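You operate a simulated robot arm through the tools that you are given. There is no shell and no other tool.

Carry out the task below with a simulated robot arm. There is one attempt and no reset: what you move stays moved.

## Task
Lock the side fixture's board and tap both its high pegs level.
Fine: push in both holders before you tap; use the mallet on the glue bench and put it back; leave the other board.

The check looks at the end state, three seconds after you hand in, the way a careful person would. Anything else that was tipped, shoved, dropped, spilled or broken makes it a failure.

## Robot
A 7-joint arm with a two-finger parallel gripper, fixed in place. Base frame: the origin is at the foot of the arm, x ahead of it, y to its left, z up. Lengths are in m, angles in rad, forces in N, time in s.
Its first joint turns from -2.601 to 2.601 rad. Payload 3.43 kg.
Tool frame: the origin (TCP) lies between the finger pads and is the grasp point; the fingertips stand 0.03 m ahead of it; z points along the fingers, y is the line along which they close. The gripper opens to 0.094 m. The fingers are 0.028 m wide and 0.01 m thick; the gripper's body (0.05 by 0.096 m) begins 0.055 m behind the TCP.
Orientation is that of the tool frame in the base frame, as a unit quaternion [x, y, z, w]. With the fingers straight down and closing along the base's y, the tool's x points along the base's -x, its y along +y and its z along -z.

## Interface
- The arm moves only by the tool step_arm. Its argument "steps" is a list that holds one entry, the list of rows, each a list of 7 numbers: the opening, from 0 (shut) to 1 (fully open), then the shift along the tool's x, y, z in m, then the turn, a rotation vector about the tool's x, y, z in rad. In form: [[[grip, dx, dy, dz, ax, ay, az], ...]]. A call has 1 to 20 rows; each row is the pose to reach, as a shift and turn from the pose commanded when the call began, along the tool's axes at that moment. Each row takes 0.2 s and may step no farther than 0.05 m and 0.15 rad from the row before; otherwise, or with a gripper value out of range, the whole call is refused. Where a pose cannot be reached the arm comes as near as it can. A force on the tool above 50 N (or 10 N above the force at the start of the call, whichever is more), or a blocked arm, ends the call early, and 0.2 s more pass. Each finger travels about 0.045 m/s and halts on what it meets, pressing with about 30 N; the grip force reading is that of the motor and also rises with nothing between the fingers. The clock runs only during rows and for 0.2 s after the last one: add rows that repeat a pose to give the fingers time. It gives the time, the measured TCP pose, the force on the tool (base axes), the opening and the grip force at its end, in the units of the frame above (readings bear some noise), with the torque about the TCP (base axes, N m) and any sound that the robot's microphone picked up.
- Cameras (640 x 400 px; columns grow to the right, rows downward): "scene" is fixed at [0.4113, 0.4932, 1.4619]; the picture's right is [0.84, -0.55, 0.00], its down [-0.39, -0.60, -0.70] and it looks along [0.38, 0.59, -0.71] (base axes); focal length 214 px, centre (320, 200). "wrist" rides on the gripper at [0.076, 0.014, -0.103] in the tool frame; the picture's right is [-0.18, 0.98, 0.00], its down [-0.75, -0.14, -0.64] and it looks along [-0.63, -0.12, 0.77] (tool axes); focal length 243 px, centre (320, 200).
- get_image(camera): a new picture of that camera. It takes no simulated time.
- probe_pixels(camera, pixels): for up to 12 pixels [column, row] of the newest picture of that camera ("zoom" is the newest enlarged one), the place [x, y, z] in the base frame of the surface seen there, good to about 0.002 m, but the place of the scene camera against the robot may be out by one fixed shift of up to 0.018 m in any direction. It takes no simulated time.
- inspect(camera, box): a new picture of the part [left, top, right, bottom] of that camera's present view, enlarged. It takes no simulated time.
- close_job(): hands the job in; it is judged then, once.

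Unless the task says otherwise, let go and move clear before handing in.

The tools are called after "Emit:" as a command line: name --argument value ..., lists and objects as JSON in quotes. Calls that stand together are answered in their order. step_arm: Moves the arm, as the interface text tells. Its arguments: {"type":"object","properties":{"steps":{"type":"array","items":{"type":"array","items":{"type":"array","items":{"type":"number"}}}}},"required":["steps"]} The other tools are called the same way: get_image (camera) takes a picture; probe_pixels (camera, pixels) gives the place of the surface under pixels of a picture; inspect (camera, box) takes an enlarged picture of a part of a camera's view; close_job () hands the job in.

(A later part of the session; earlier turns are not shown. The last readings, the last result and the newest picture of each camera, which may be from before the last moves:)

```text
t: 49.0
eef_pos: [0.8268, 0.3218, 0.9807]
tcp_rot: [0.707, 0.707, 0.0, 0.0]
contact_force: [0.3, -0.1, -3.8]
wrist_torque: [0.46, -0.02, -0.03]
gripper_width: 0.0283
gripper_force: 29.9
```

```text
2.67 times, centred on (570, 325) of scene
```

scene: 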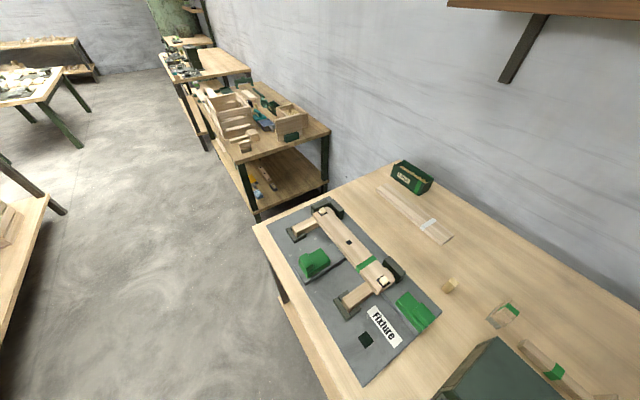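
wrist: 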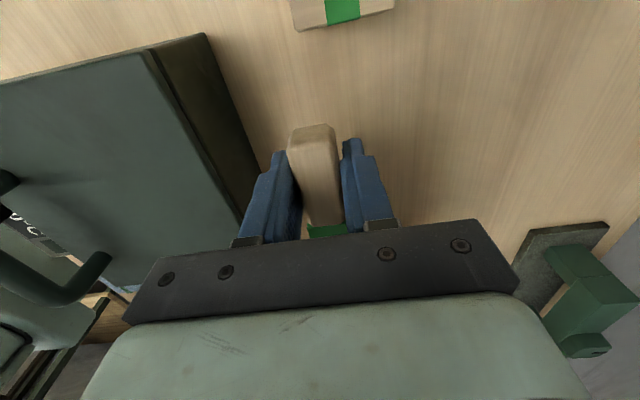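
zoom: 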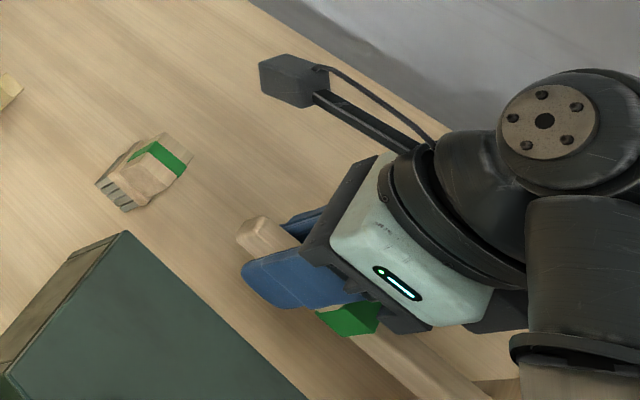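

The mallet is lifted: 3.8 N and 0.46 Nm. I'll check whether the handle droops in the grip.

Emit:
probe_pixels --camera "wrist" --pixels '[[310, 140], [315, 180], [320, 215], [326, 230]]'

Emit:
step_arm --steps '[[[0, 0, 0, -0.03, 0, 0, 0], [0, 0, 0, -0.07, 0, 0, 0], [0, 0, 0, -0.1, 0, 0, 0], [0, 0, 0, -0.1, 0, 0, 0], [0, 0, 0, -0.1, 0, 0, 0]]]'

Emit:
get_image --camera "wrist"

Emit:
inspect --camera "scene" --box '[500, 250, 640, 400]'

Emit:
inspect --camera "scene" --box '[639, 0, 640, 400]'

```text
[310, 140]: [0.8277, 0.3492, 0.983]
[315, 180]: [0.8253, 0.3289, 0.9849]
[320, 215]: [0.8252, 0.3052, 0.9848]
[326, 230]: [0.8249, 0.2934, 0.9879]
```

```text
t: 50.2
eef_pos: [0.8274, 0.3214, 1.0811]
tcp_rot: [0.707, 0.707, 0.0, 0.0]
contact_force: [-1.3, 0.2, -3.3]
wrist_torque: [0.42, 0.02, 0.02]
gripper_width: 0.0285
gripper_force: 30.1
```

```text
taken
```

wrist: 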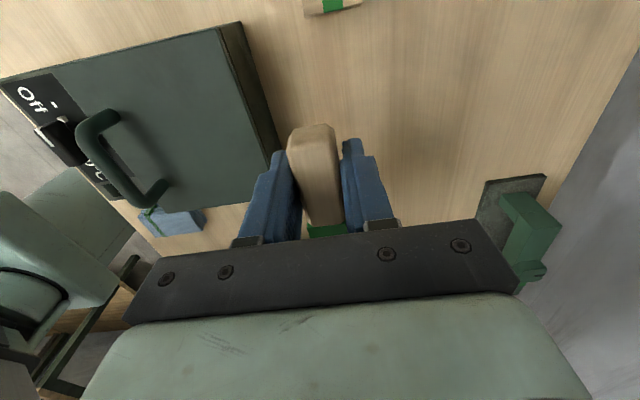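

```text
2.67 times, centred on (570, 325) of scene
```

zoom: 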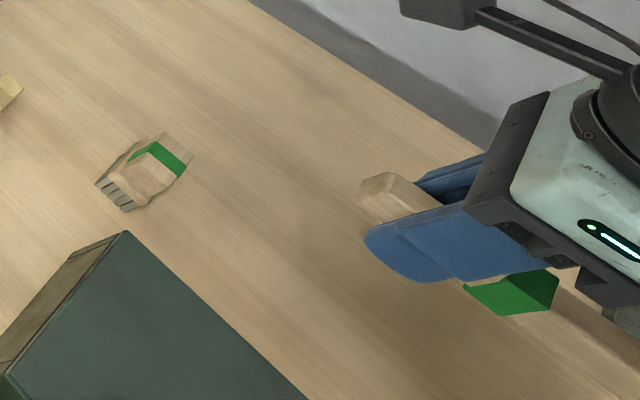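

```text
1.00 times, centred on (640, 200) of scene (not enlarged: the box is as wide or as high as the picture)
```

zoom: 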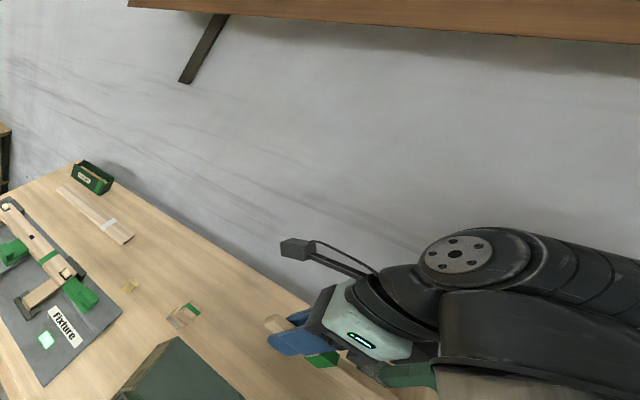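

The handle stays level in the grip and the torque is steady. I'll carry it, head high, toward the fixture while turning the hand so the head points toward +x.

Emit:
step_arm --steps '[[[0, 0.016, -0.01, -0.003, 0, 0, -0.143], [0, 0.032, -0.02, -0.006, 0, 0, -0.286], [0, 0.048, -0.03, -0.009, 0, 0, -0.428], [0, 0.064, -0.04, -0.012, 0, 0, -0.571], [0, 0.08, -0.05, -0.015, 0, 0, -0.714], [0, 0.096, -0.06, -0.018, 0, 0, -0.857], [0, 0.112, -0.07, -0.02, 0, 0, -1.0], [0, 0.13, -0.08, -0.02, 0, 0, -1.142], [0, 0.147, -0.09, -0.02, 0, 0, -1.285], [0, 0.163, -0.1, -0.02, 0, 0, -1.428], [0, 0.18, -0.107, -0.02, 0, 0, -1.5708]]]'

Emit:
get_image --camera "wrist"

Emit:
inspect --camera "scene" --box '[320, 180, 540, 400]'

```text
t: 52.6
eef_pos: [0.7194, 0.5005, 1.0979]
tcp_rot: [-0.001, 1.0, 0.001, 0.0]
contact_force: [0.5, -0.5, -3.3]
wrist_torque: [0.01, 0.48, -0.02]
gripper_width: 0.0283
gripper_force: 29.8
```

```text
taken
```

wrist: 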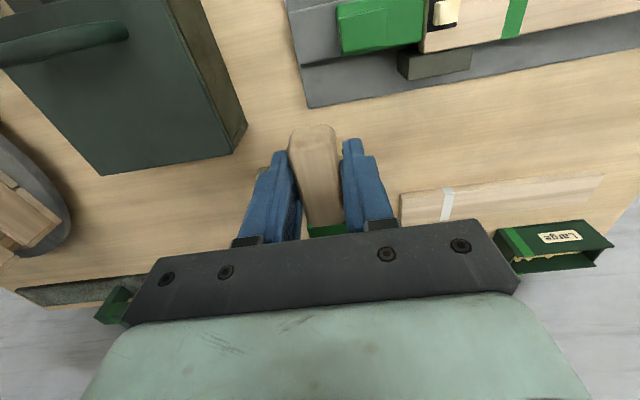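

```text
1.82 times, centred on (430, 290) of scene
```

zoom: 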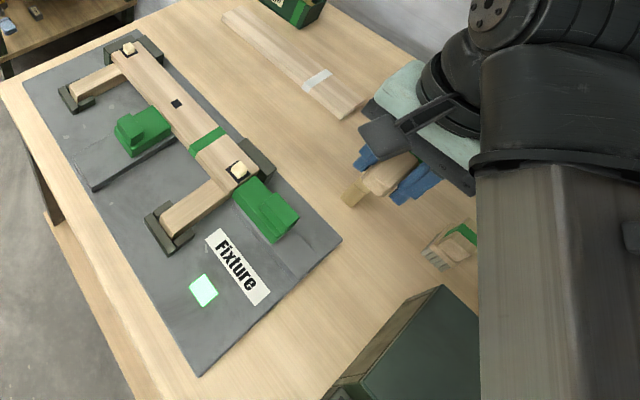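

The lamp stays lit, and the near peg shows at (446,13) in the wrist view. I'll probe both pegs' present places.

Emit:
probe_pixels --camera "wrist" --pixels '[[446, 12], [444, 20], [435, 25], [450, 35], [430, 45], [500, 20], [365, 25], [400, 5]]'

Emit:
inspect --camera "wrist" --box '[630, 0, 640, 400]'

Emit:
inspect --camera "wrist" --box '[0, 0, 640, 10]'

```text
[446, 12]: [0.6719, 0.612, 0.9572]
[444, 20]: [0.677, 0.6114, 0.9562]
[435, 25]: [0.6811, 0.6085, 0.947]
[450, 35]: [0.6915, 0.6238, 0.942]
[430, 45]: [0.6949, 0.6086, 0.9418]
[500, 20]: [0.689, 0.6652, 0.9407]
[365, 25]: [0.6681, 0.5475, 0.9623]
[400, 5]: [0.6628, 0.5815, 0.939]
```

```text
1.00 times, centred on (635, 200) of wrist (not enlarged: the box is as wide or as high as the picture)
```

zoom: 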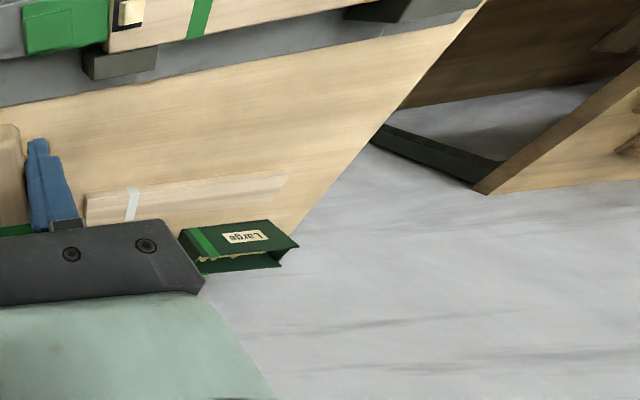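

```text
1.00 times, centred on (320, 5) of wrist (not enlarged: the box is as wide or as high as the picture)
```

zoom: 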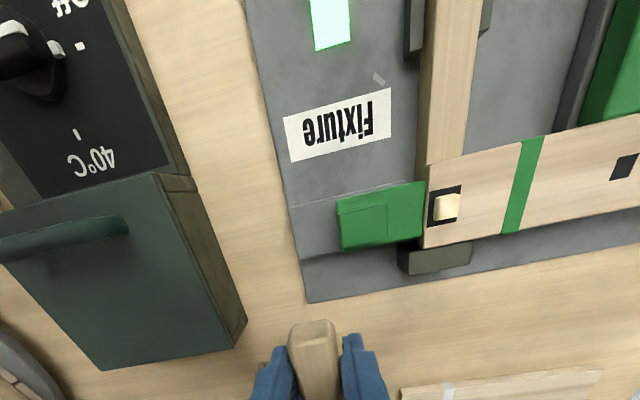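

Near peg is at (0.672, 0.612), top z≈0.956; the far one should be at about (0.673, 0.875). With the head 0.119 m ahead of the grip, I'll bring the head above the near peg.

Emit:
step_arm --steps '[[[0, 0.035, 0.025, 0.005, 0, 0, 0], [0, 0.07, 0.05, 0.01, 0, 0, 0], [0, 0.105, 0.075, 0.018, 0, 0, 0], [0, 0.14, 0.1, 0.025, 0, 0, 0], [0, 0.166, 0.115, 0.03, 0, 0, 0], [0, 0.166, 0.115, 0.03, 0, 0, 0]]]'

Emit:
get_image --camera "wrist"

Emit:
inspect --camera "scene" --box '[300, 200, 460, 360]'

```text
t: 54.0
eef_pos: [0.5518, 0.6181, 1.0689]
tcp_rot: [0.0, 1.0, 0.0, 0.0]
contact_force: [0.2, -1.2, -3.0]
wrist_torque: [0.01, 0.42, 0.01]
gripper_width: 0.0285
gripper_force: 29.7
```

```text
taken
```

wrist: 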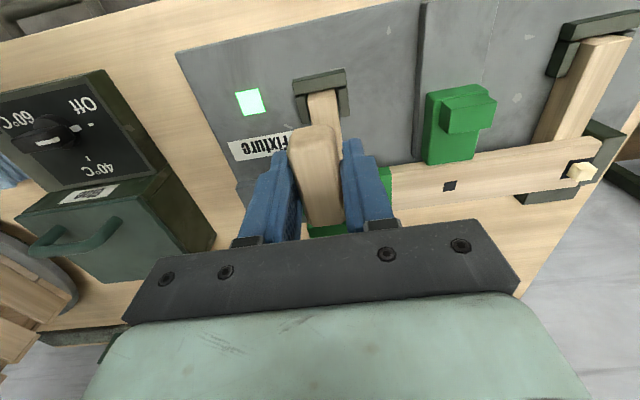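

```text
2.50 times, centred on (380, 280) of scene
```

zoom: 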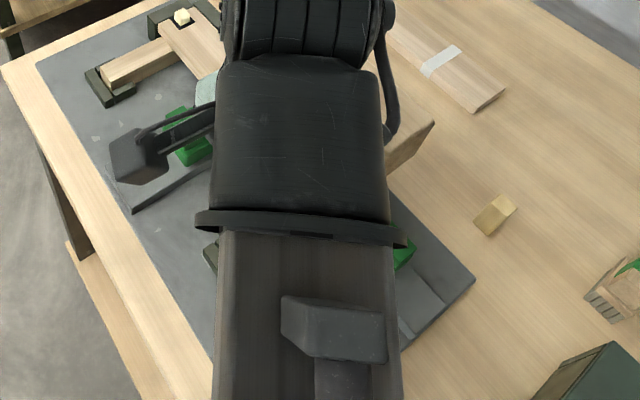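

The head edge shows right of the arm in the scene zoom (410,145) and the far peg at (580,172) in the wrist view. I'll probe both, then lower the head to just above the near peg.

Emit:
probe_pixels --camera "wrist" --pixels '[[578, 172], [572, 178], [450, 186], [600, 150], [550, 195]]'

Emit:
probe_pixels --camera "zoom" --pixels '[[430, 125], [400, 150], [392, 165], [420, 140], [182, 15], [392, 185]]'

Emit:
step_arm --steps '[[[0, 0, -0.002, 0.025, 0, 0, 0], [0, 0, -0.002, 0.05, 0, 0, 0], [0, 0, -0.002, 0.065, 0, 0, 0], [0, 0, -0.002, 0.065, 0, 0, 0]]]'

Emit:
inspect --camera "scene" --box '[360, 200, 440, 300]'

```text
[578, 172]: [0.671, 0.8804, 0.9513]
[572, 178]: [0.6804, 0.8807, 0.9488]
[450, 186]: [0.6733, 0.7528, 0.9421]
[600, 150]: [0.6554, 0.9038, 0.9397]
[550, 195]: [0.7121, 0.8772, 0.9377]
```

```text
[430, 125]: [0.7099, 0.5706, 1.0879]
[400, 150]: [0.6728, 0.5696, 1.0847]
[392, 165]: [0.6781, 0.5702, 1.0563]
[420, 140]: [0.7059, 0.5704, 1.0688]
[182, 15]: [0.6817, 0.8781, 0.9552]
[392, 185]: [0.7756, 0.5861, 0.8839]
```

```text
t: 55.0
eef_pos: [0.553, 0.6146, 1.0041]
tcp_rot: [0.0, 1.0, 0.0, 0.0]
contact_force: [-0.2, 0.7, -3.4]
wrist_torque: [0.04, 0.42, 0.03]
gripper_width: 0.0281
gripper_force: 29.8
```

```text
4.00 times, centred on (400, 250) of scene
```

zoom: 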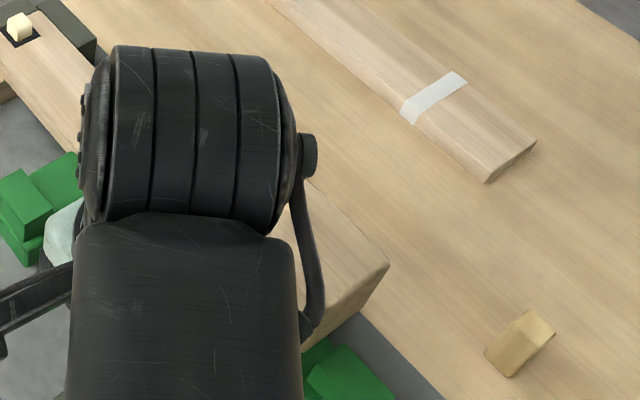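

Head is above the near peg with TCP z=1.004; contact should come near 0.991. I'll lower gently in 2–3 mm steps to feel the peg.

Emit:
step_arm --steps '[[[0, 0, 0, 0.005, 0, 0, 0], [0, 0, 0, 0.009, 0, 0, 0], [0, 0, 0, 0.012, 0, 0, 0], [0, 0, 0, 0.014, 0, 0, 0], [0, 0, 0, 0.016, 0, 0, 0]]]'

Emit:
get_image --camera "wrist"

```text
t: 56.2
eef_pos: [0.5544, 0.6156, 0.9881]
tcp_rot: [0.0, 1.0, 0.001, 0.0]
contact_force: [-0.6, 0.7, -4.0]
wrist_torque: [-0.01, 0.43, -0.01]
gripper_width: 0.0282
gripper_force: 30.4
```

```text
taken
```

wrist: 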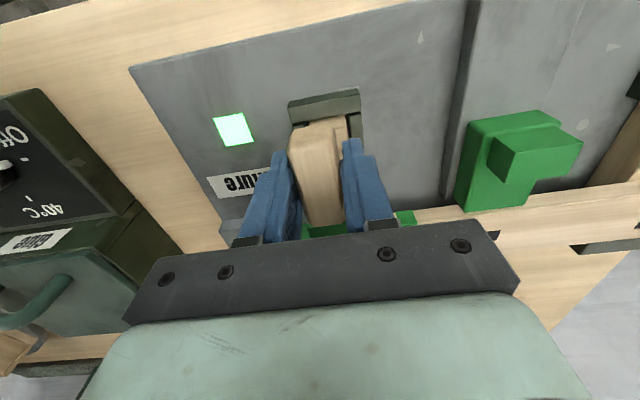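

No contact reading yet at TCP z=0.988 (still only the mallet's weight). I'll continue down gently.

Emit:
step_arm --steps '[[[0, 0, 0, 0.002, 0, 0, 0], [0, 0, 0, 0.004, 0, 0, 0], [0, 0, 0, 0.006, 0, 0, 0]]]'

```text
t: 57.0
eef_pos: [0.554, 0.6135, 0.9819]
tcp_rot: [0.0, 1.0, 0.0, 0.0]
contact_force: [0.5, 0.1, -3.1]
wrist_torque: [-0.04, 0.38, -0.01]
gripper_width: 0.0282
gripper_force: 29.6
```

Still about no contact at 0.982 (fingertips at 0.952 are clear of the leg below at 0.924). I'll go a few mm further.

Emit:
step_arm --steps '[[[0, 0, 0, 0.002, 0, 0, 0], [0, 0, 0, 0.003, 0, 0, 0], [0, 0, 0, 0.004, 0, 0, 0]]]'

Emit:
inspect --camera "scene" --box '[350, 230, 430, 310]'

```text
t: 57.8
eef_pos: [0.5538, 0.6155, 0.9783]
tcp_rot: [0.0, 1.0, 0.0, 0.0]
contact_force: [-1.5, -0.9, 0.8]
wrist_torque: [0.02, -0.17, -0.03]
gripper_width: 0.0283
gripper_force: 30.3
```

```text
5.00 times, centred on (390, 270) of scene
```

zoom: 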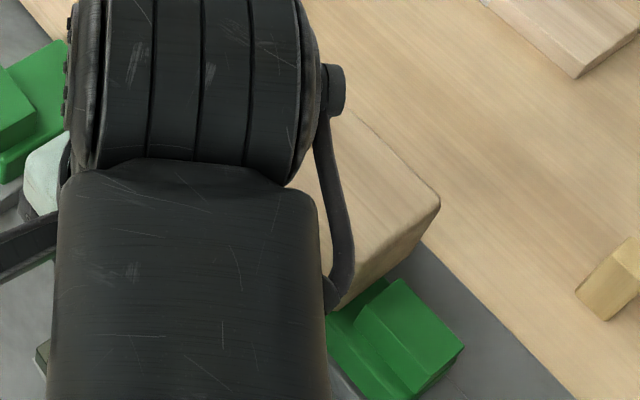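

Now there is contact: the force changed by about 4 N at TCP z=0.978. I'll press 1–2 mm more to tell a sliding peg from a hard board.

Emit:
step_arm --steps '[[[0, 0, 0, 0.001, 0, 0, 0], [0, 0, 0, 0.001, 0, 0, 0]]]'

Emit:
step_arm --steps '[[[0, 0, 0, 0.001, 0, 0, 0], [0, 0, 0, 0.001, 0, 0, 0]]]'

```text
t: 58.4
eef_pos: [0.5532, 0.6135, 0.9778]
tcp_rot: [0.0, 1.0, 0.0, 0.0]
contact_force: [-2.5, 0.5, 6.6]
wrist_torque: [0.02, -0.85, 0.09]
gripper_width: 0.0281
gripper_force: 29.9
```

```text
t: 59.0
eef_pos: [0.5551, 0.6134, 0.9764]
tcp_rot: [0.0, 1.0, -0.001, 0.0]
contact_force: [-5.3, -0.1, 11.4]
wrist_torque: [0.03, -0.84, 0.06]
gripper_width: 0.0285
gripper_force: 30.1
```

The force rises steeply (10–15 N) and the torque shows the head bearing on something firm. I'll lift off and look at the peg before doing anything more.

Emit:
step_arm --steps '[[[0, 0, 0, -0.02, 0, 0, 0], [0, 0, 0, -0.06, 0, 0, 0], [0, 0, 0, -0.1, 0, 0, 0], [0, -0.03, -0.025, -0.11, 0, 0, 0], [0, -0.07, -0.055, -0.115, 0, 0, 0], [0, -0.11, -0.085, -0.12, 0, 0, 0], [0, -0.15, -0.115, -0.12, 0, 0, 0], [0, -0.166, -0.115, -0.12, 0, 0, 0], [0, -0.166, -0.115, -0.12, 0, 0, 0]]]'

Emit:
inspect --camera "wrist" --box '[0, 0, 640, 10]'

Emit:
inspect --camera "scene" --box '[350, 230, 430, 310]'

Emit:
get_image --camera "wrist"

```text
refused: row 5 steps farther than a row can; nothing moved
```

```text
1.00 times, centred on (320, 5) of wrist (not enlarged: the box is as wide or as high as the picture)
```

zoom: 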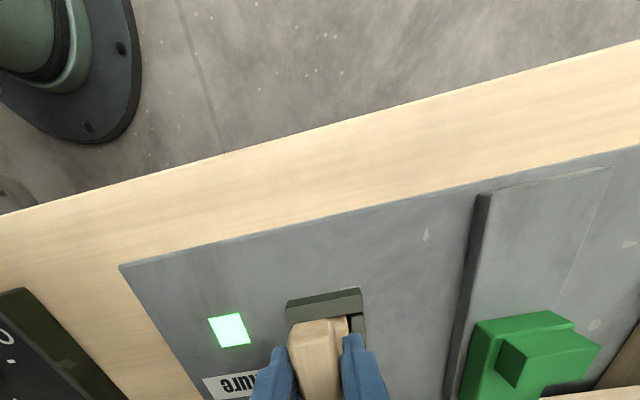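

```text
5.00 times, centred on (390, 270) of scene
```

zoom: 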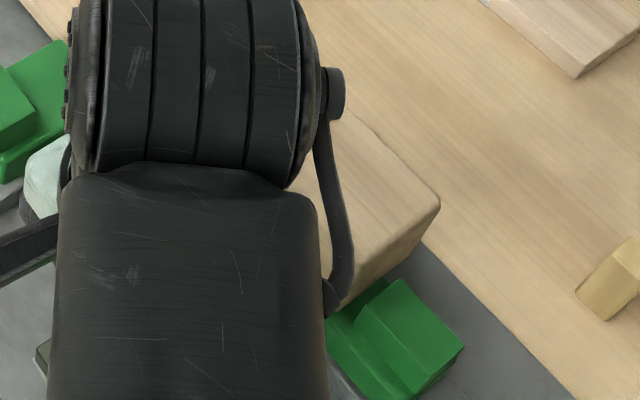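

```text
taken
```

wrist: 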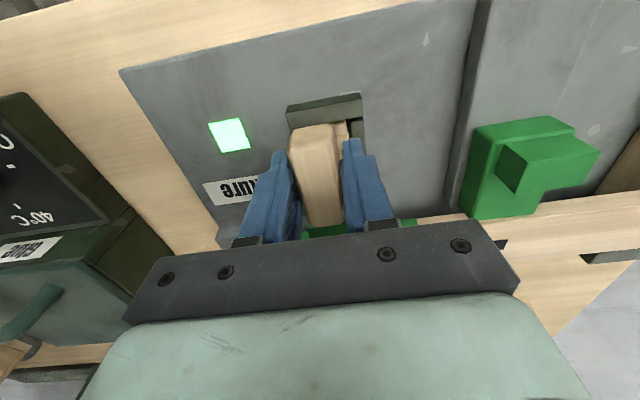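

The call was refused for step size, so the head still rests there. I'll probe the handle and head to see the mallet's tilt, and lift with smaller steps.

Emit:
inspect --camera "scene" --box '[350, 230, 430, 310]'

Emit:
probe_pixels --camera "zoom" --pixels '[[435, 200], [380, 150], [345, 120], [430, 218], [360, 290], [345, 260], [400, 250], [350, 300]]'

Emit:
probe_pixels --camera "wrist" --pixels '[[312, 140], [316, 180], [320, 215], [325, 230]]'

Emit:
step_arm --steps '[[[0, 0, 0, -0.02, 0, 0, 0], [0, 0, 0, -0.06, 0, 0, 0], [0, 0, 0, -0.1, 0, 0, 0], [0, -0.03, -0.02, -0.11, 0, 0, 0], [0, -0.065, -0.045, -0.115, 0, 0, 0], [0, -0.1, -0.07, -0.12, 0, 0, 0], [0, -0.135, -0.095, -0.12, 0, 0, 0], [0, -0.166, -0.115, -0.12, 0, 0, 0], [0, -0.166, -0.115, -0.12, 0, 0, 0]]]'

Emit:
inspect --camera "wrist" --box '[0, 0, 640, 10]'

Emit:
inspect --camera "scene" --box '[350, 230, 430, 310]'

Emit:
get_image --camera "wrist"

```text
5.00 times, centred on (390, 270) of scene
```

zoom: 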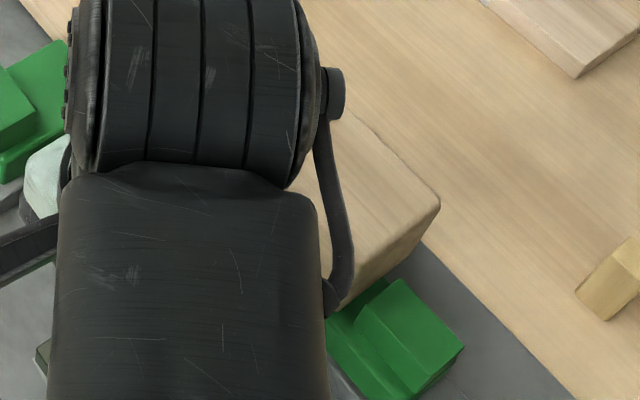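

```text
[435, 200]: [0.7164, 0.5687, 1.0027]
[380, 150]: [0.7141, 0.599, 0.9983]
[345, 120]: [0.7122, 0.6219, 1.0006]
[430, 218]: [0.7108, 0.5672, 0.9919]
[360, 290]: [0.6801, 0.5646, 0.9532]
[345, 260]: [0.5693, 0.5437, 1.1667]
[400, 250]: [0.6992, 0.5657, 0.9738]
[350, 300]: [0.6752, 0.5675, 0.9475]
```

```text
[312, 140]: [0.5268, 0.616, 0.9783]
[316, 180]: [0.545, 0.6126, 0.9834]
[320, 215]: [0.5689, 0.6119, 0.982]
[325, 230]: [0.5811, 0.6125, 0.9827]
```

```text
t: 61.0
eef_pos: [0.7204, 0.5003, 1.097]
tcp_rot: [0.0, 1.0, 0.0, 0.0]
contact_force: [0.3, 0.8, -3.7]
wrist_torque: [0.02, 0.42, 0.0]
gripper_width: 0.0285
gripper_force: 30.3
```

```text
1.00 times, centred on (320, 5) of wrist (not enlarged: the box is as wide or as high as the picture)
```

zoom: 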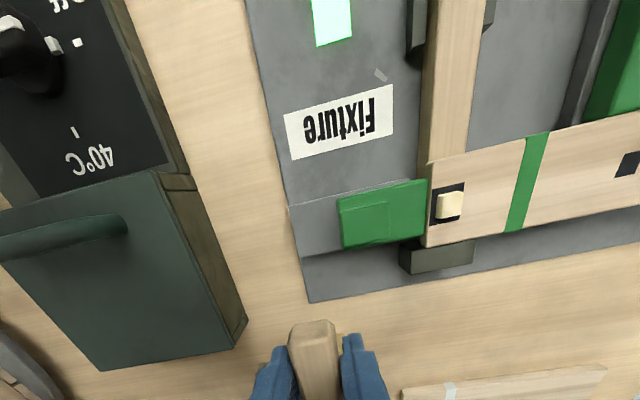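

```text
5.00 times, centred on (390, 270) of scene
```

zoom: 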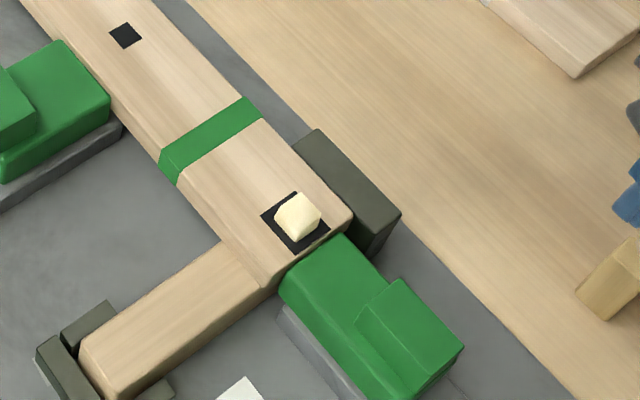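

```text
taken
```

wrist: 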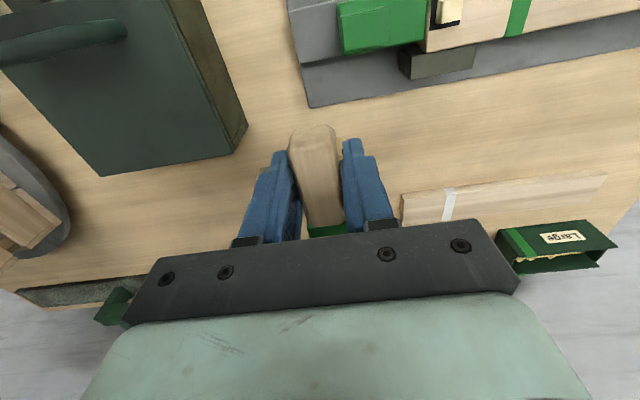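

The peg still stands in its hole at scene zoom (298,217). I'll measure its height now against the board.

Emit:
probe_pixels --camera "wrist" --pixels '[[450, 8], [448, 12], [446, 16], [445, 22], [455, 5], [440, 30]]'

Emit:
inspect --camera "wrist" --box '[400, 0, 500, 50]'

Emit:
probe_pixels --camera "zoom" --pixels '[[320, 60], [330, 40], [300, 80], [330, 100], [310, 130], [345, 70], [270, 160], [400, 100]]'

```text
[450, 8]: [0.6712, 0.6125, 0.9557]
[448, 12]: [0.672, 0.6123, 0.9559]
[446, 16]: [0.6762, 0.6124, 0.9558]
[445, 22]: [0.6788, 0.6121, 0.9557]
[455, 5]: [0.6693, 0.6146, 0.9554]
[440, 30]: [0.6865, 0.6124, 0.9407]
```

```text
6.40 times, centred on (450, 25) of wrist
```

zoom: 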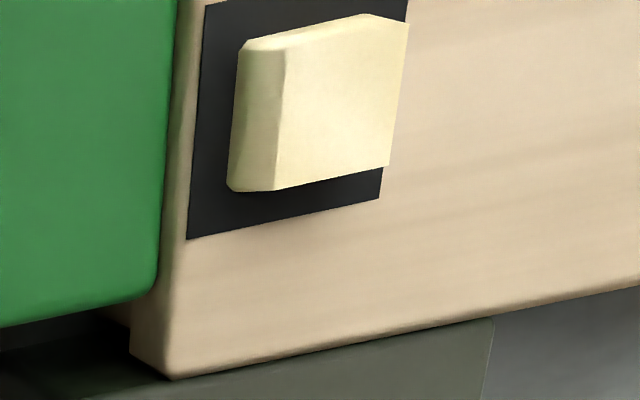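

```text
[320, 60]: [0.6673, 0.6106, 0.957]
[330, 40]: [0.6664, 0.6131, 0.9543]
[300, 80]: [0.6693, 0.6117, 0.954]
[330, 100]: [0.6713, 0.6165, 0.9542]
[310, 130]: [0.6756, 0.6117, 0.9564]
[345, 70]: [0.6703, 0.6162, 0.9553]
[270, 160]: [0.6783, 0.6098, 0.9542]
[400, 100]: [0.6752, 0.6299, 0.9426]
```

The peg top is still at z≈0.9555, so slow pressing at ~15 N doesn't move it; it needs real taps. I'll calibrate the scene camera against the wrist readings and check the handle's tilt.

Emit:
inspect --camera "scene" --box '[350, 230, 430, 310]'

Emit:
probe_pixels --camera "zoom" --pixels '[[298, 212], [290, 205], [305, 215], [125, 35], [235, 200], [345, 215]]'

Emit:
probe_pixels --camera "wrist" --pixels '[[312, 140], [316, 160], [318, 180], [320, 200], [323, 215], [325, 231]]'

```text
5.00 times, centred on (390, 270) of scene
```

zoom: 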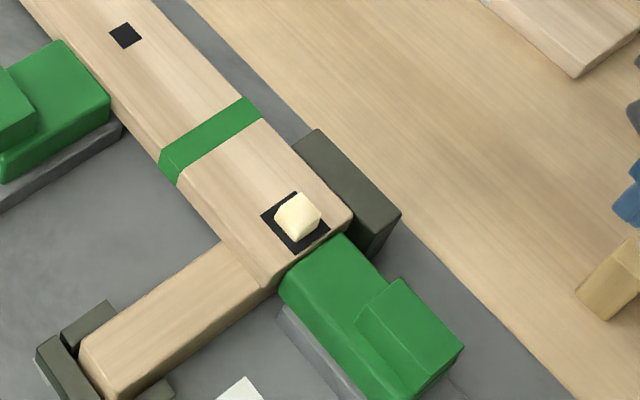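

```text
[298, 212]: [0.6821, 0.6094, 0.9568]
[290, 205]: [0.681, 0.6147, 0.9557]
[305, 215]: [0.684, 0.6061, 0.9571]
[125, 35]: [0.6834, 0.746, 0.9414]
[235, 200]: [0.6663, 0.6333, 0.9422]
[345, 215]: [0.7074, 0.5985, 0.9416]
```

```text
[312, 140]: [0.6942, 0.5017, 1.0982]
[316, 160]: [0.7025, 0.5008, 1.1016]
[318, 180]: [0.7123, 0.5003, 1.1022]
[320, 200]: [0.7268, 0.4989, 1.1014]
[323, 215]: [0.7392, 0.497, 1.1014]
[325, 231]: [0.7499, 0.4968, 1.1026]
```

The handle is level, so the head's underside is about 36 mm below the TCP; that means the slow press reached the board while the peg came back, with no lasting effect. I'll now give a proper quick tap: head 5 cm up, a fast drop to just above board level, then lift.

Emit:
step_arm --steps '[[[0, 0.035, 0.023, 0, 0, 0, 0], [0, 0.07, 0.047, 0, 0, 0, 0], [0, 0.105, 0.07, 0, 0, 0, 0], [0, 0.14, 0.093, 0, 0, 0, 0], [0, 0.168, 0.112, 0, 0, 0, 0], [0, 0.168, 0.112, 0.03, 0, 0, 0], [0, 0.168, 0.112, 0.06, 0, 0, 0], [0, 0.168, 0.112, 0.06, 0, 0, 0]]]'

Emit:
step_arm --steps '[[[0, 0, 0, 0.045, 0, 0, 0], [0, 0, 0, 0.056, 0, 0, 0], [0, 0, 0, 0.02, 0, 0, 0], [0, 0, 0, 0, 0, 0, 0]]]'

Emit:
inspect --camera "scene" --box '[350, 230, 430, 310]'

```text
t: 62.8
eef_pos: [0.5511, 0.6122, 1.0374]
tcp_rot: [0.0, 1.0, -0.001, 0.0]
contact_force: [-0.2, -0.1, -3.8]
wrist_torque: [0.0, 0.46, -0.02]
gripper_width: 0.0283
gripper_force: 30.1
```

```text
t: 63.8
eef_pos: [0.5526, 0.6126, 1.0366]
tcp_rot: [0.0, 1.0, -0.002, -0.001]
contact_force: [0.2, -0.2, -3.1]
wrist_torque: [-0.01, 0.41, -0.06]
gripper_width: 0.0282
gripper_force: 30.3
```

```text
5.00 times, centred on (390, 270) of scene
```

zoom: 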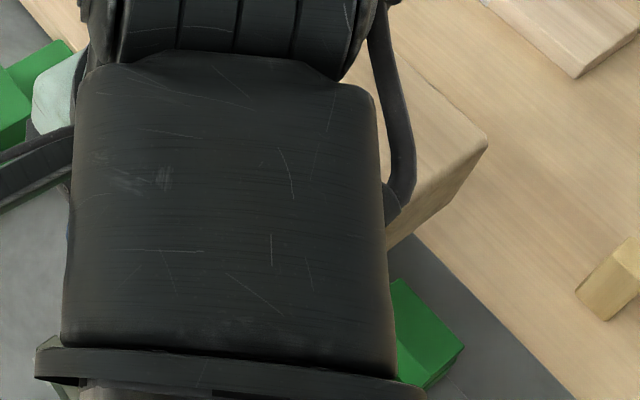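

No stop and no sound from that tap. I'll probe the head's visible end face to learn where its underside really is relative to the TCP (1.0366).

Emit:
probe_pixels --camera "zoom" --pixels '[[480, 140], [400, 60], [380, 40], [475, 160], [440, 190], [400, 225], [390, 240], [450, 175], [420, 205], [400, 200]]'

Emit:
inspect --camera "scene" --box '[415, 225, 455, 265]'

```text
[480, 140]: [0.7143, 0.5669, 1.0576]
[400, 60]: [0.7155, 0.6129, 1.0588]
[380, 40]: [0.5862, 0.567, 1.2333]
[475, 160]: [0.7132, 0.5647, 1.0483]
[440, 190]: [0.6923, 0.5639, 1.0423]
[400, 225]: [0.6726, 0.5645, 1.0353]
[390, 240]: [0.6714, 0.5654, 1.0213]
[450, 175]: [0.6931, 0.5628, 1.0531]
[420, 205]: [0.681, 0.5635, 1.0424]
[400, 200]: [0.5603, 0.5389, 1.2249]
```

```text
10.00 times, centred on (435, 245) of scene
```

zoom: 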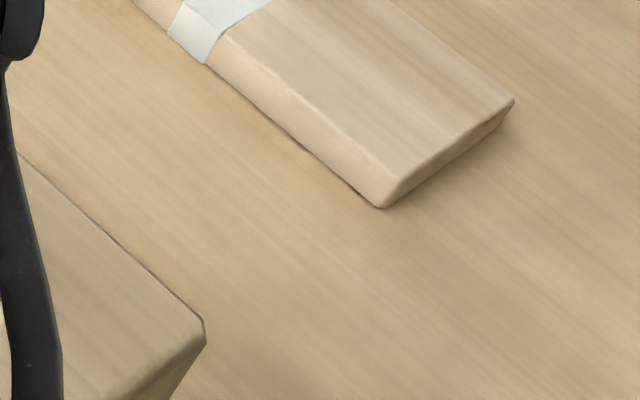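

The head's top is 22 mm above the TCP and its far edge 153 mm ahead, so it covers the peg. I'll move aside to see whether the tap changed the peg.

Emit:
step_arm --steps '[[[0, 0, 0, -0.03, 0, 0, 0], [0, 0, 0, -0.06, 0, 0, 0], [0, -0.035, -0.023, -0.06, 0, 0, 0], [0, -0.07, -0.047, -0.06, 0, 0, 0], [0, -0.105, -0.07, -0.06, 0, 0, 0], [0, -0.14, -0.093, -0.06, 0, 0, 0], [0, -0.168, -0.112, -0.06, 0, 0, 0]]]'

Emit:
inspect --camera "wrist" --box '[400, 0, 500, 50]'

Emit:
probe_pixels --camera "zoom" --pixels '[[320, 60], [330, 40], [300, 80], [330, 100], [310, 130], [345, 70], [270, 160], [400, 100]]'

Emit:
inspect --camera "scene" --box '[350, 230, 430, 310]'

```text
t: 65.4
eef_pos: [0.7215, 0.4986, 1.0952]
tcp_rot: [-0.001, 1.0, 0.0, 0.001]
contact_force: [-0.9, 0.7, -3.7]
wrist_torque: [0.0, 0.41, -0.01]
gripper_width: 0.0282
gripper_force: 30.1
```

```text
6.40 times, centred on (450, 25) of wrist
```

zoom: 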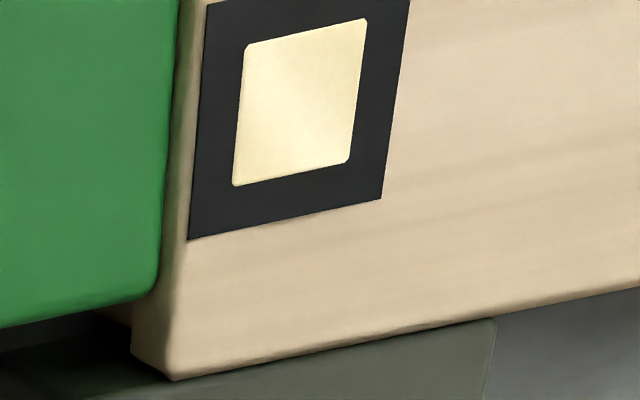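

```text
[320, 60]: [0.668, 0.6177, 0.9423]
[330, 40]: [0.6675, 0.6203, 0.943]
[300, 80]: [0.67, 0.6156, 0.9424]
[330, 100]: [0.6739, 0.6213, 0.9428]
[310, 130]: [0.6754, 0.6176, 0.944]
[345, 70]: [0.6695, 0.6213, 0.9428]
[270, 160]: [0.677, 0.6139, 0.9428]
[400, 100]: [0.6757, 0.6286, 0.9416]
```

```text
5.00 times, centred on (390, 270) of scene
```

zoom: 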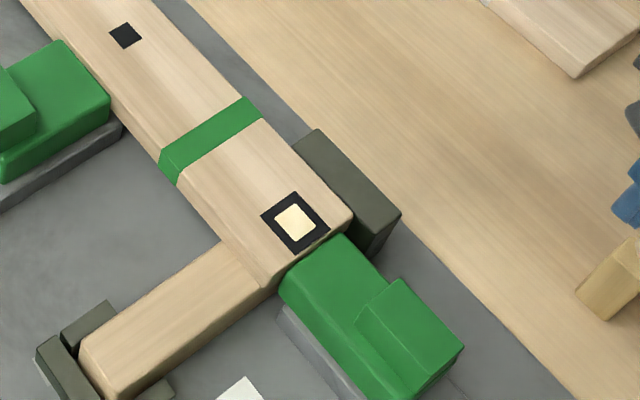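

The near peg is now level (top 0.9427 against board 0.9416), so a quick tap works. For the far peg at (0.672, 0.878) I'll point the head 30° toward it with the hand at (0.551, 0.808), clear of the side holder's lug.

Emit:
step_arm --steps '[[[0, 0.021, 0.039, 0.0, 0, 0, -0.065], [0, 0.043, 0.077, 0.0, 0, 0, -0.131], [0, 0.064, 0.116, 0.0, 0, 0, -0.196], [0, 0.085, 0.155, 0.0, 0, 0, -0.262], [0, 0.107, 0.193, 0.005, 0, 0, -0.327], [0, 0.128, 0.232, 0.015, 0, 0, -0.393], [0, 0.149, 0.271, 0.025, 0, 0, -0.458], [0, 0.1705, 0.3094, 0.035, 0, 0, -0.5236], [0, 0.1705, 0.3094, 0.035, 0, 0, -0.5236]]]'

Emit:
get_image --camera "wrist"

Emit:
inspect --camera "scene" --box '[270, 170, 390, 290]'

```text
t: 67.4
eef_pos: [0.5513, 0.8126, 1.0583]
tcp_rot: [-0.26, 0.966, 0.0, -0.001]
contact_force: [0.0, 0.1, -4.2]
wrist_torque: [-0.18, 0.38, 0.02]
gripper_width: 0.0281
gripper_force: 29.8
```

```text
taken
```

wrist: 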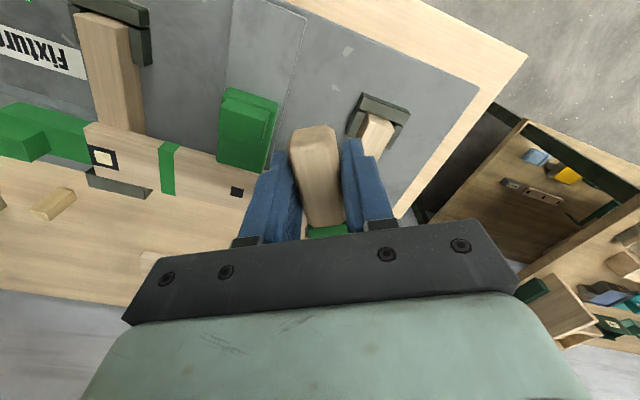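

```text
3.33 times, centred on (330, 230) of scene
```

zoom: 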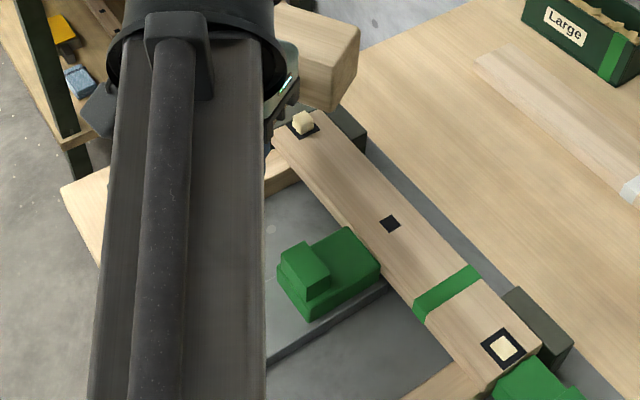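

The scene zoom shows the far peg (303,122) and the mallet head just beyond above it (320,60). I'll probe both to aim precisely.

Emit:
probe_pixels --camera "zoom" --pixels '[[303, 118], [298, 125], [308, 124], [355, 30], [335, 60], [325, 105], [345, 75], [310, 80], [300, 20], [285, 55], [390, 222], [505, 348]]'

Emit:
inspect --camera "scene" --box '[300, 160, 350, 220]'

Emit:
probe_pixels --camera "wrist" --pixels '[[237, 192], [103, 157], [245, 92], [262, 98], [230, 130]]'

```text
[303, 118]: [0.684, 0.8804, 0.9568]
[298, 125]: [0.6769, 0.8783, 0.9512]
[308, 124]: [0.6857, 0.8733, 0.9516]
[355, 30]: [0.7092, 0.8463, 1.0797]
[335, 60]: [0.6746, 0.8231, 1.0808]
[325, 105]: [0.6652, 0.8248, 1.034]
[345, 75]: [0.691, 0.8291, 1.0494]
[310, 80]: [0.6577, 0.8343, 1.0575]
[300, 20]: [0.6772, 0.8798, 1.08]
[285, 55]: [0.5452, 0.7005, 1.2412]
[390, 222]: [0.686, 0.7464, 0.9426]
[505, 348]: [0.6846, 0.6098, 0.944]
```

```text
6.67 times, centred on (325, 190) of scene
```

zoom: 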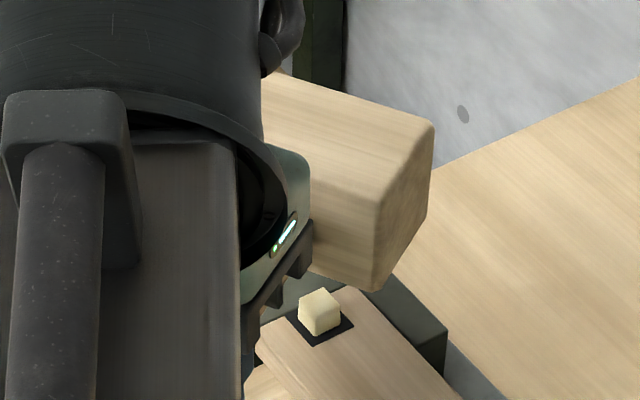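

```text
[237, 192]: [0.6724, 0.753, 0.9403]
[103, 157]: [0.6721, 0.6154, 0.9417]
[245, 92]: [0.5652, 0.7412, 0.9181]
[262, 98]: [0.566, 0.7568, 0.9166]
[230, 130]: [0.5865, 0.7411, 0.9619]
```

The head covers the peg (peg sits about 14 mm beyond the head's centre, inside its 28 mm half-length). I'll lower to the same start height as before and check the pose.

Emit:
step_arm --steps '[[[0, 0, 0, 0.01, 0, 0, 0], [0, 0, 0, 0.021, 0, 0, 0], [0, 0, 0, 0.021, 0, 0, 0]]]'

Emit:
inspect --camera "scene" --box '[300, 160, 350, 220]'

```text
t: 68.2
eef_pos: [0.5502, 0.8107, 1.0387]
tcp_rot: [-0.258, 0.966, 0.0, 0.001]
contact_force: [-0.2, 0.8, -4.0]
wrist_torque: [-0.24, 0.37, -0.03]
gripper_width: 0.0284
gripper_force: 30.5
```

```text
6.67 times, centred on (325, 190) of scene
```

zoom: 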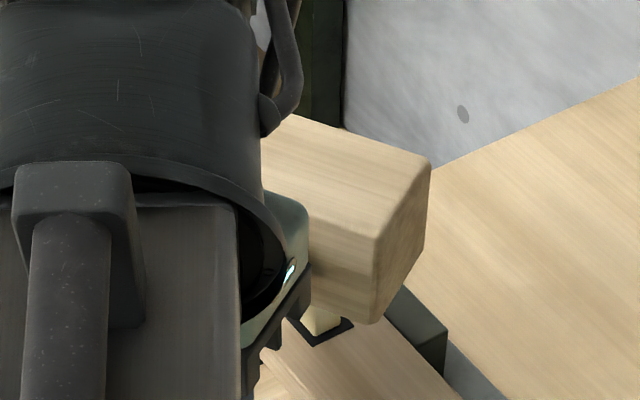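

The head is right above the far peg (zoom (320,320)), pose in reach at z=1.039. I'll tap with the same quick drop and lift.

Emit:
step_arm --steps '[[[0, 0, 0, 0.046, 0, 0, 0], [0, 0, 0, 0.057, 0, 0, 0], [0, 0, 0, 0.02, 0, 0, 0], [0, 0, 0, -0.02, 0, 0, 0], [0, 0, 0, -0.02, 0, 0, 0]]]'

Emit:
inspect --camera "scene" --box '[300, 160, 350, 220]'

```text
t: 69.4
eef_pos: [0.5499, 0.8091, 1.0624]
tcp_rot: [-0.259, 0.966, 0.0, -0.001]
contact_force: [0.0, -0.1, -3.2]
wrist_torque: [-0.24, 0.39, -0.02]
gripper_width: 0.0283
gripper_force: 30.0
```

```text
6.67 times, centred on (325, 190) of scene
```

zoom: 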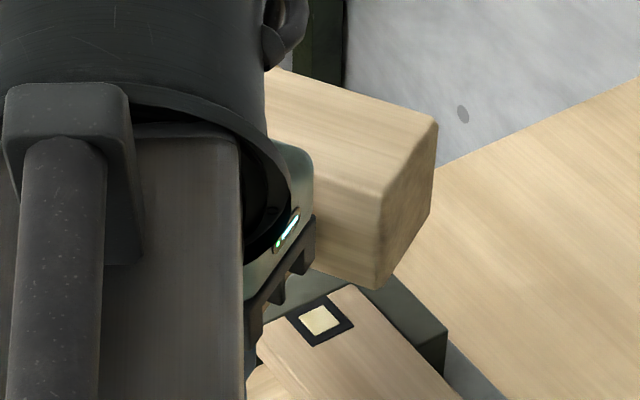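

The far peg now looks flush (320,320). I'll measure its height against the board and compare both pegs.

Emit:
probe_pixels --camera "zoom" --pixels '[[320, 320], [315, 325], [325, 315], [365, 340], [340, 375], [300, 345], [335, 300]]'

Emit:
inspect --camera "scene" --box '[350, 230, 430, 310]'

Emit:
probe_pixels --camera "zoom" --pixels '[[295, 222], [288, 215], [302, 228], [250, 200], [240, 260], [320, 180]]'

```text
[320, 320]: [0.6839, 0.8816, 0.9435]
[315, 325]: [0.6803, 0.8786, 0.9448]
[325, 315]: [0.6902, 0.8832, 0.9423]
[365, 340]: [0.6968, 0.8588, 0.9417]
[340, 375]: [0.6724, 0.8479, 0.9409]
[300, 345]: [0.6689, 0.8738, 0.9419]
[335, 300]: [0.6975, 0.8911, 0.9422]
```

```text
5.00 times, centred on (390, 270) of scene
```

zoom: 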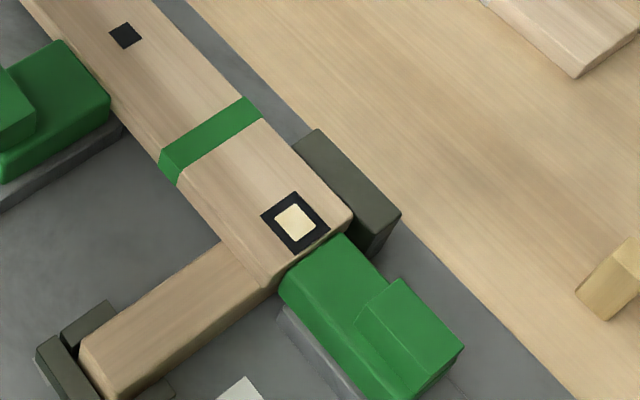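

```text
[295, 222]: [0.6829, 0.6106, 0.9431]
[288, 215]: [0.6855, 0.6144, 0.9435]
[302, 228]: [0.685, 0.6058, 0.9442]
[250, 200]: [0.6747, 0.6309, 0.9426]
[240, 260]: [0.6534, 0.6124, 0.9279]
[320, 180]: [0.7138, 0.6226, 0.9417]
```

Both pegs sit about 1 mm of the board surface (0.9435 vs 0.942) where before they stood 14 mm high, and the near one has stayed put. Now I'll carry the mallet back the way it came, first lifting.

Emit:
step_arm --steps '[[[0, 0, 0, -0.02, 0, 0, 0], [0, 0, 0, -0.035, 0, 0, 0], [0, 0.001, -0.044, -0.035, 0, 0, 0.065], [0, 0.0015, -0.088, -0.035, 0, 0, 0.131], [0, 0.002, -0.132, -0.035, 0, 0, 0.196], [0, 0.003, -0.177, -0.035, 0, 0, 0.262], [0, 0.004, -0.221, -0.035, 0, 0, 0.327], [0, 0.0045, -0.265, -0.035, 0, 0, 0.393], [0, 0.005, -0.309, -0.035, 0, 0, 0.458], [0, 0.006, -0.353, -0.035, 0, 0, 0.5216]]]'

Emit:
inspect --camera "scene" --box '[290, 170, 450, 330]'

Emit:
inspect --camera "scene" --box '[295, 190, 355, 250]'

```text
t: 71.6
eef_pos: [0.7184, 0.4977, 1.0953]
tcp_rot: [0.0, 1.0, 0.0, -0.001]
contact_force: [-0.3, 0.4, -2.5]
wrist_torque: [-0.03, 0.43, 0.02]
gripper_width: 0.0283
gripper_force: 30.0
```

```text
2.50 times, centred on (370, 250) of scene
```

zoom: 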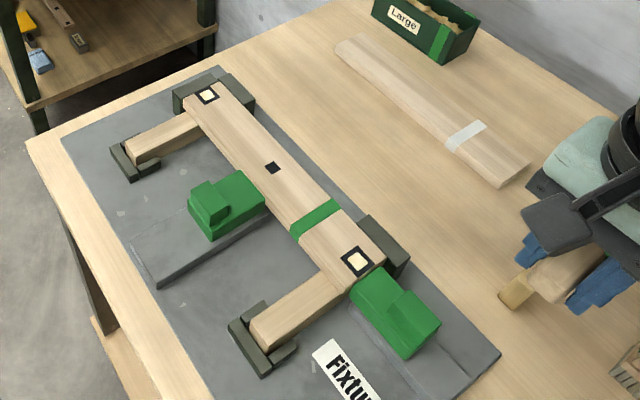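

```text
6.67 times, centred on (325, 220) of scene
```

zoom: 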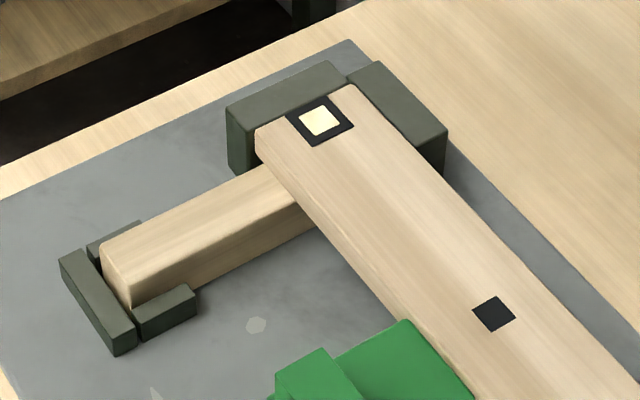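

Both pegs are flush and the lamp-side fixture is undisturbed. I'll turn the hand back and bring the mallet over its original spot.

Emit:
step_arm --steps '[[[0, -0.01, -0.016, 0, 0, 0, 0.143], [0, -0.02, -0.032, 0, 0, 0, 0.286], [0, -0.03, -0.048, 0, 0, 0, 0.428], [0, -0.04, -0.064, 0, 0, 0, 0.571], [0, -0.05, -0.08, 0, 0, 0, 0.714], [0, -0.06, -0.096, 0, 0, 0, 0.857], [0, -0.07, -0.112, 0, 0, 0, 1.0], [0, -0.08, -0.128, 0, 0, 0, 1.142], [0, -0.09, -0.144, 0, 0, 0, 1.285], [0, -0.1, -0.16, 0.005, 0, 0, 1.428], [0, -0.1084, -0.1762, 0.014, 0, 0, 1.5708], [0, -0.1084, -0.1762, 0.014, 0, 0, 1.5708]]]'

Emit:
inspect --camera "wrist" --box '[0, 0, 640, 10]'

Emit:
get_image --camera "wrist"

```text
t: 74.2
eef_pos: [0.8308, 0.3242, 1.0816]
tcp_rot: [0.707, 0.707, 0.0, 0.0]
contact_force: [-0.1, 0.2, -3.7]
wrist_torque: [0.43, 0.01, -0.01]
gripper_width: 0.0284
gripper_force: 30.5
```

```text
1.00 times, centred on (320, 5) of wrist (not enlarged: the box is as wide or as high as the picture)
```

zoom: 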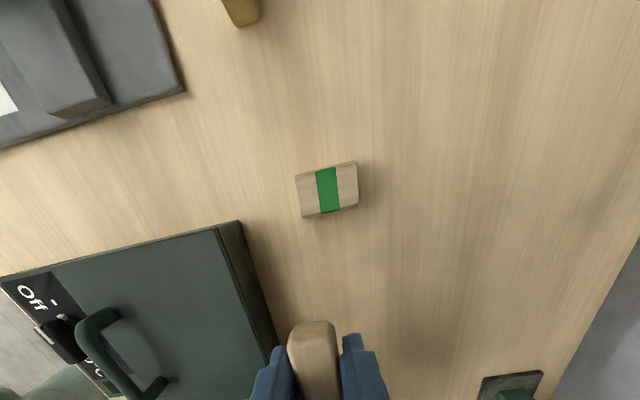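

```text
taken
```

wrist: 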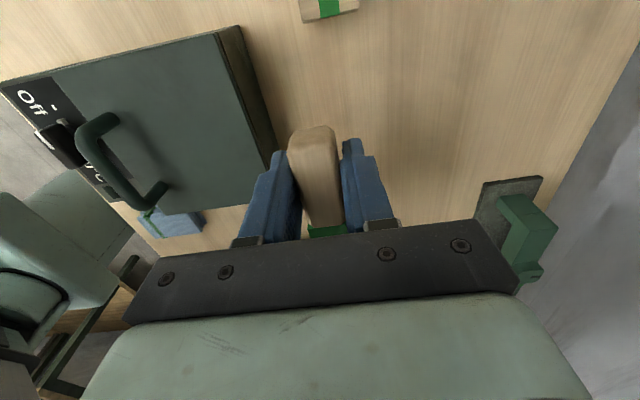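

I'm over the original spot, off by about 3–4 mm, which I'll correct while lowering, easing in near the bench.

Emit:
step_arm --steps '[[[0, -0.003, -0.004, 0.03, 0, 0, 0], [0, -0.003, -0.004, 0.06, 0, 0, 0], [0, -0.003, -0.004, 0.09, 0, 0, 0], [0, -0.003, -0.004, 0.12, 0, 0, 0], [0, -0.003, -0.004, 0.145, 0, 0, 0], [0, -0.003, -0.004, 0.155, 0, 0, 0], [0, -0.003, -0.004, 0.16, 0, 0, 0], [0, -0.003, -0.004, 0.16, 0, 0, 0]]]'

```text
t: 76.0
eef_pos: [0.8254, 0.3221, 0.9207]
tcp_rot: [0.707, 0.707, 0.0, 0.0]
contact_force: [0.3, 0.5, -4.0]
wrist_torque: [0.44, -0.03, 0.0]
gripper_width: 0.0285
gripper_force: 30.2
```

The mallet still hangs freely at TCP z=0.921 (weight reading unchanged). I'll lower the last millimetres until the bench carries it.

Emit:
step_arm --steps '[[[0, 0, 0.001, 0.001, 0, 0, 0], [0, 0, 0.001, 0.002, 0, 0, 0], [0, 0, 0.001, 0.003, 0, 0, 0]]]'

Emit:
step_arm --steps '[[[0, 0, 0, 0.001, 0, 0, 0], [0, 0, 0, 0.001, 0, 0, 0]]]'

```text
t: 76.8
eef_pos: [0.8264, 0.3213, 0.9192]
tcp_rot: [0.707, 0.707, -0.001, 0.001]
contact_force: [0.5, 1.2, 1.1]
wrist_torque: [-0.26, 0.17, 0.05]
gripper_width: 0.0283
gripper_force: 29.6
```

```text
t: 77.4
eef_pos: [0.8259, 0.3218, 0.9179]
tcp_rot: [0.707, 0.708, -0.001, 0.0]
contact_force: [0.3, 3.4, 7.1]
wrist_torque: [-0.91, -0.01, 0.07]
gripper_width: 0.0283
gripper_force: 29.7
```

The bench now carries the mallet (force turned to +7 N). I'll relax by 1 mm and open the fingers part-way as before.

Emit:
step_arm --steps '[[[0, 0, 0, -0.001, 0, 0, 0], [0.4, 0, 0, -0.001, 0, 0, 0], [0.6, 0, 0, -0.001, 0, 0, 0], [0.6, 0, 0, -0.001, 0, 0, 0], [0.6, 0, 0, -0.001, 0, 0, 0]]]'

Emit:
get_image --camera "wrist"

```text
t: 78.6
eef_pos: [0.8269, 0.3207, 0.9183]
tcp_rot: [0.706, 0.708, 0.001, -0.001]
contact_force: [0.1, -0.4, -0.7]
wrist_torque: [-0.03, -0.02, -0.03]
gripper_width: 0.0563
gripper_force: 0.0
```

```text
taken
```

wrist: 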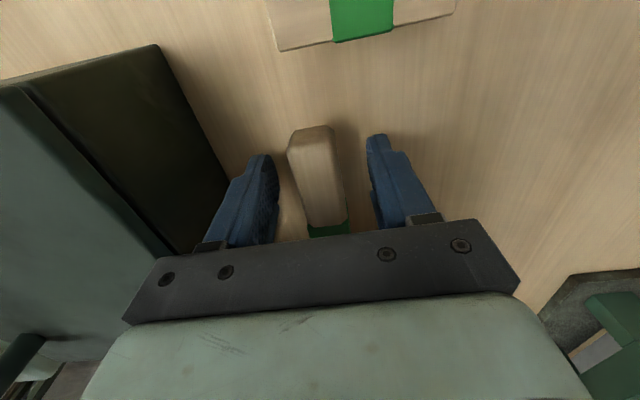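

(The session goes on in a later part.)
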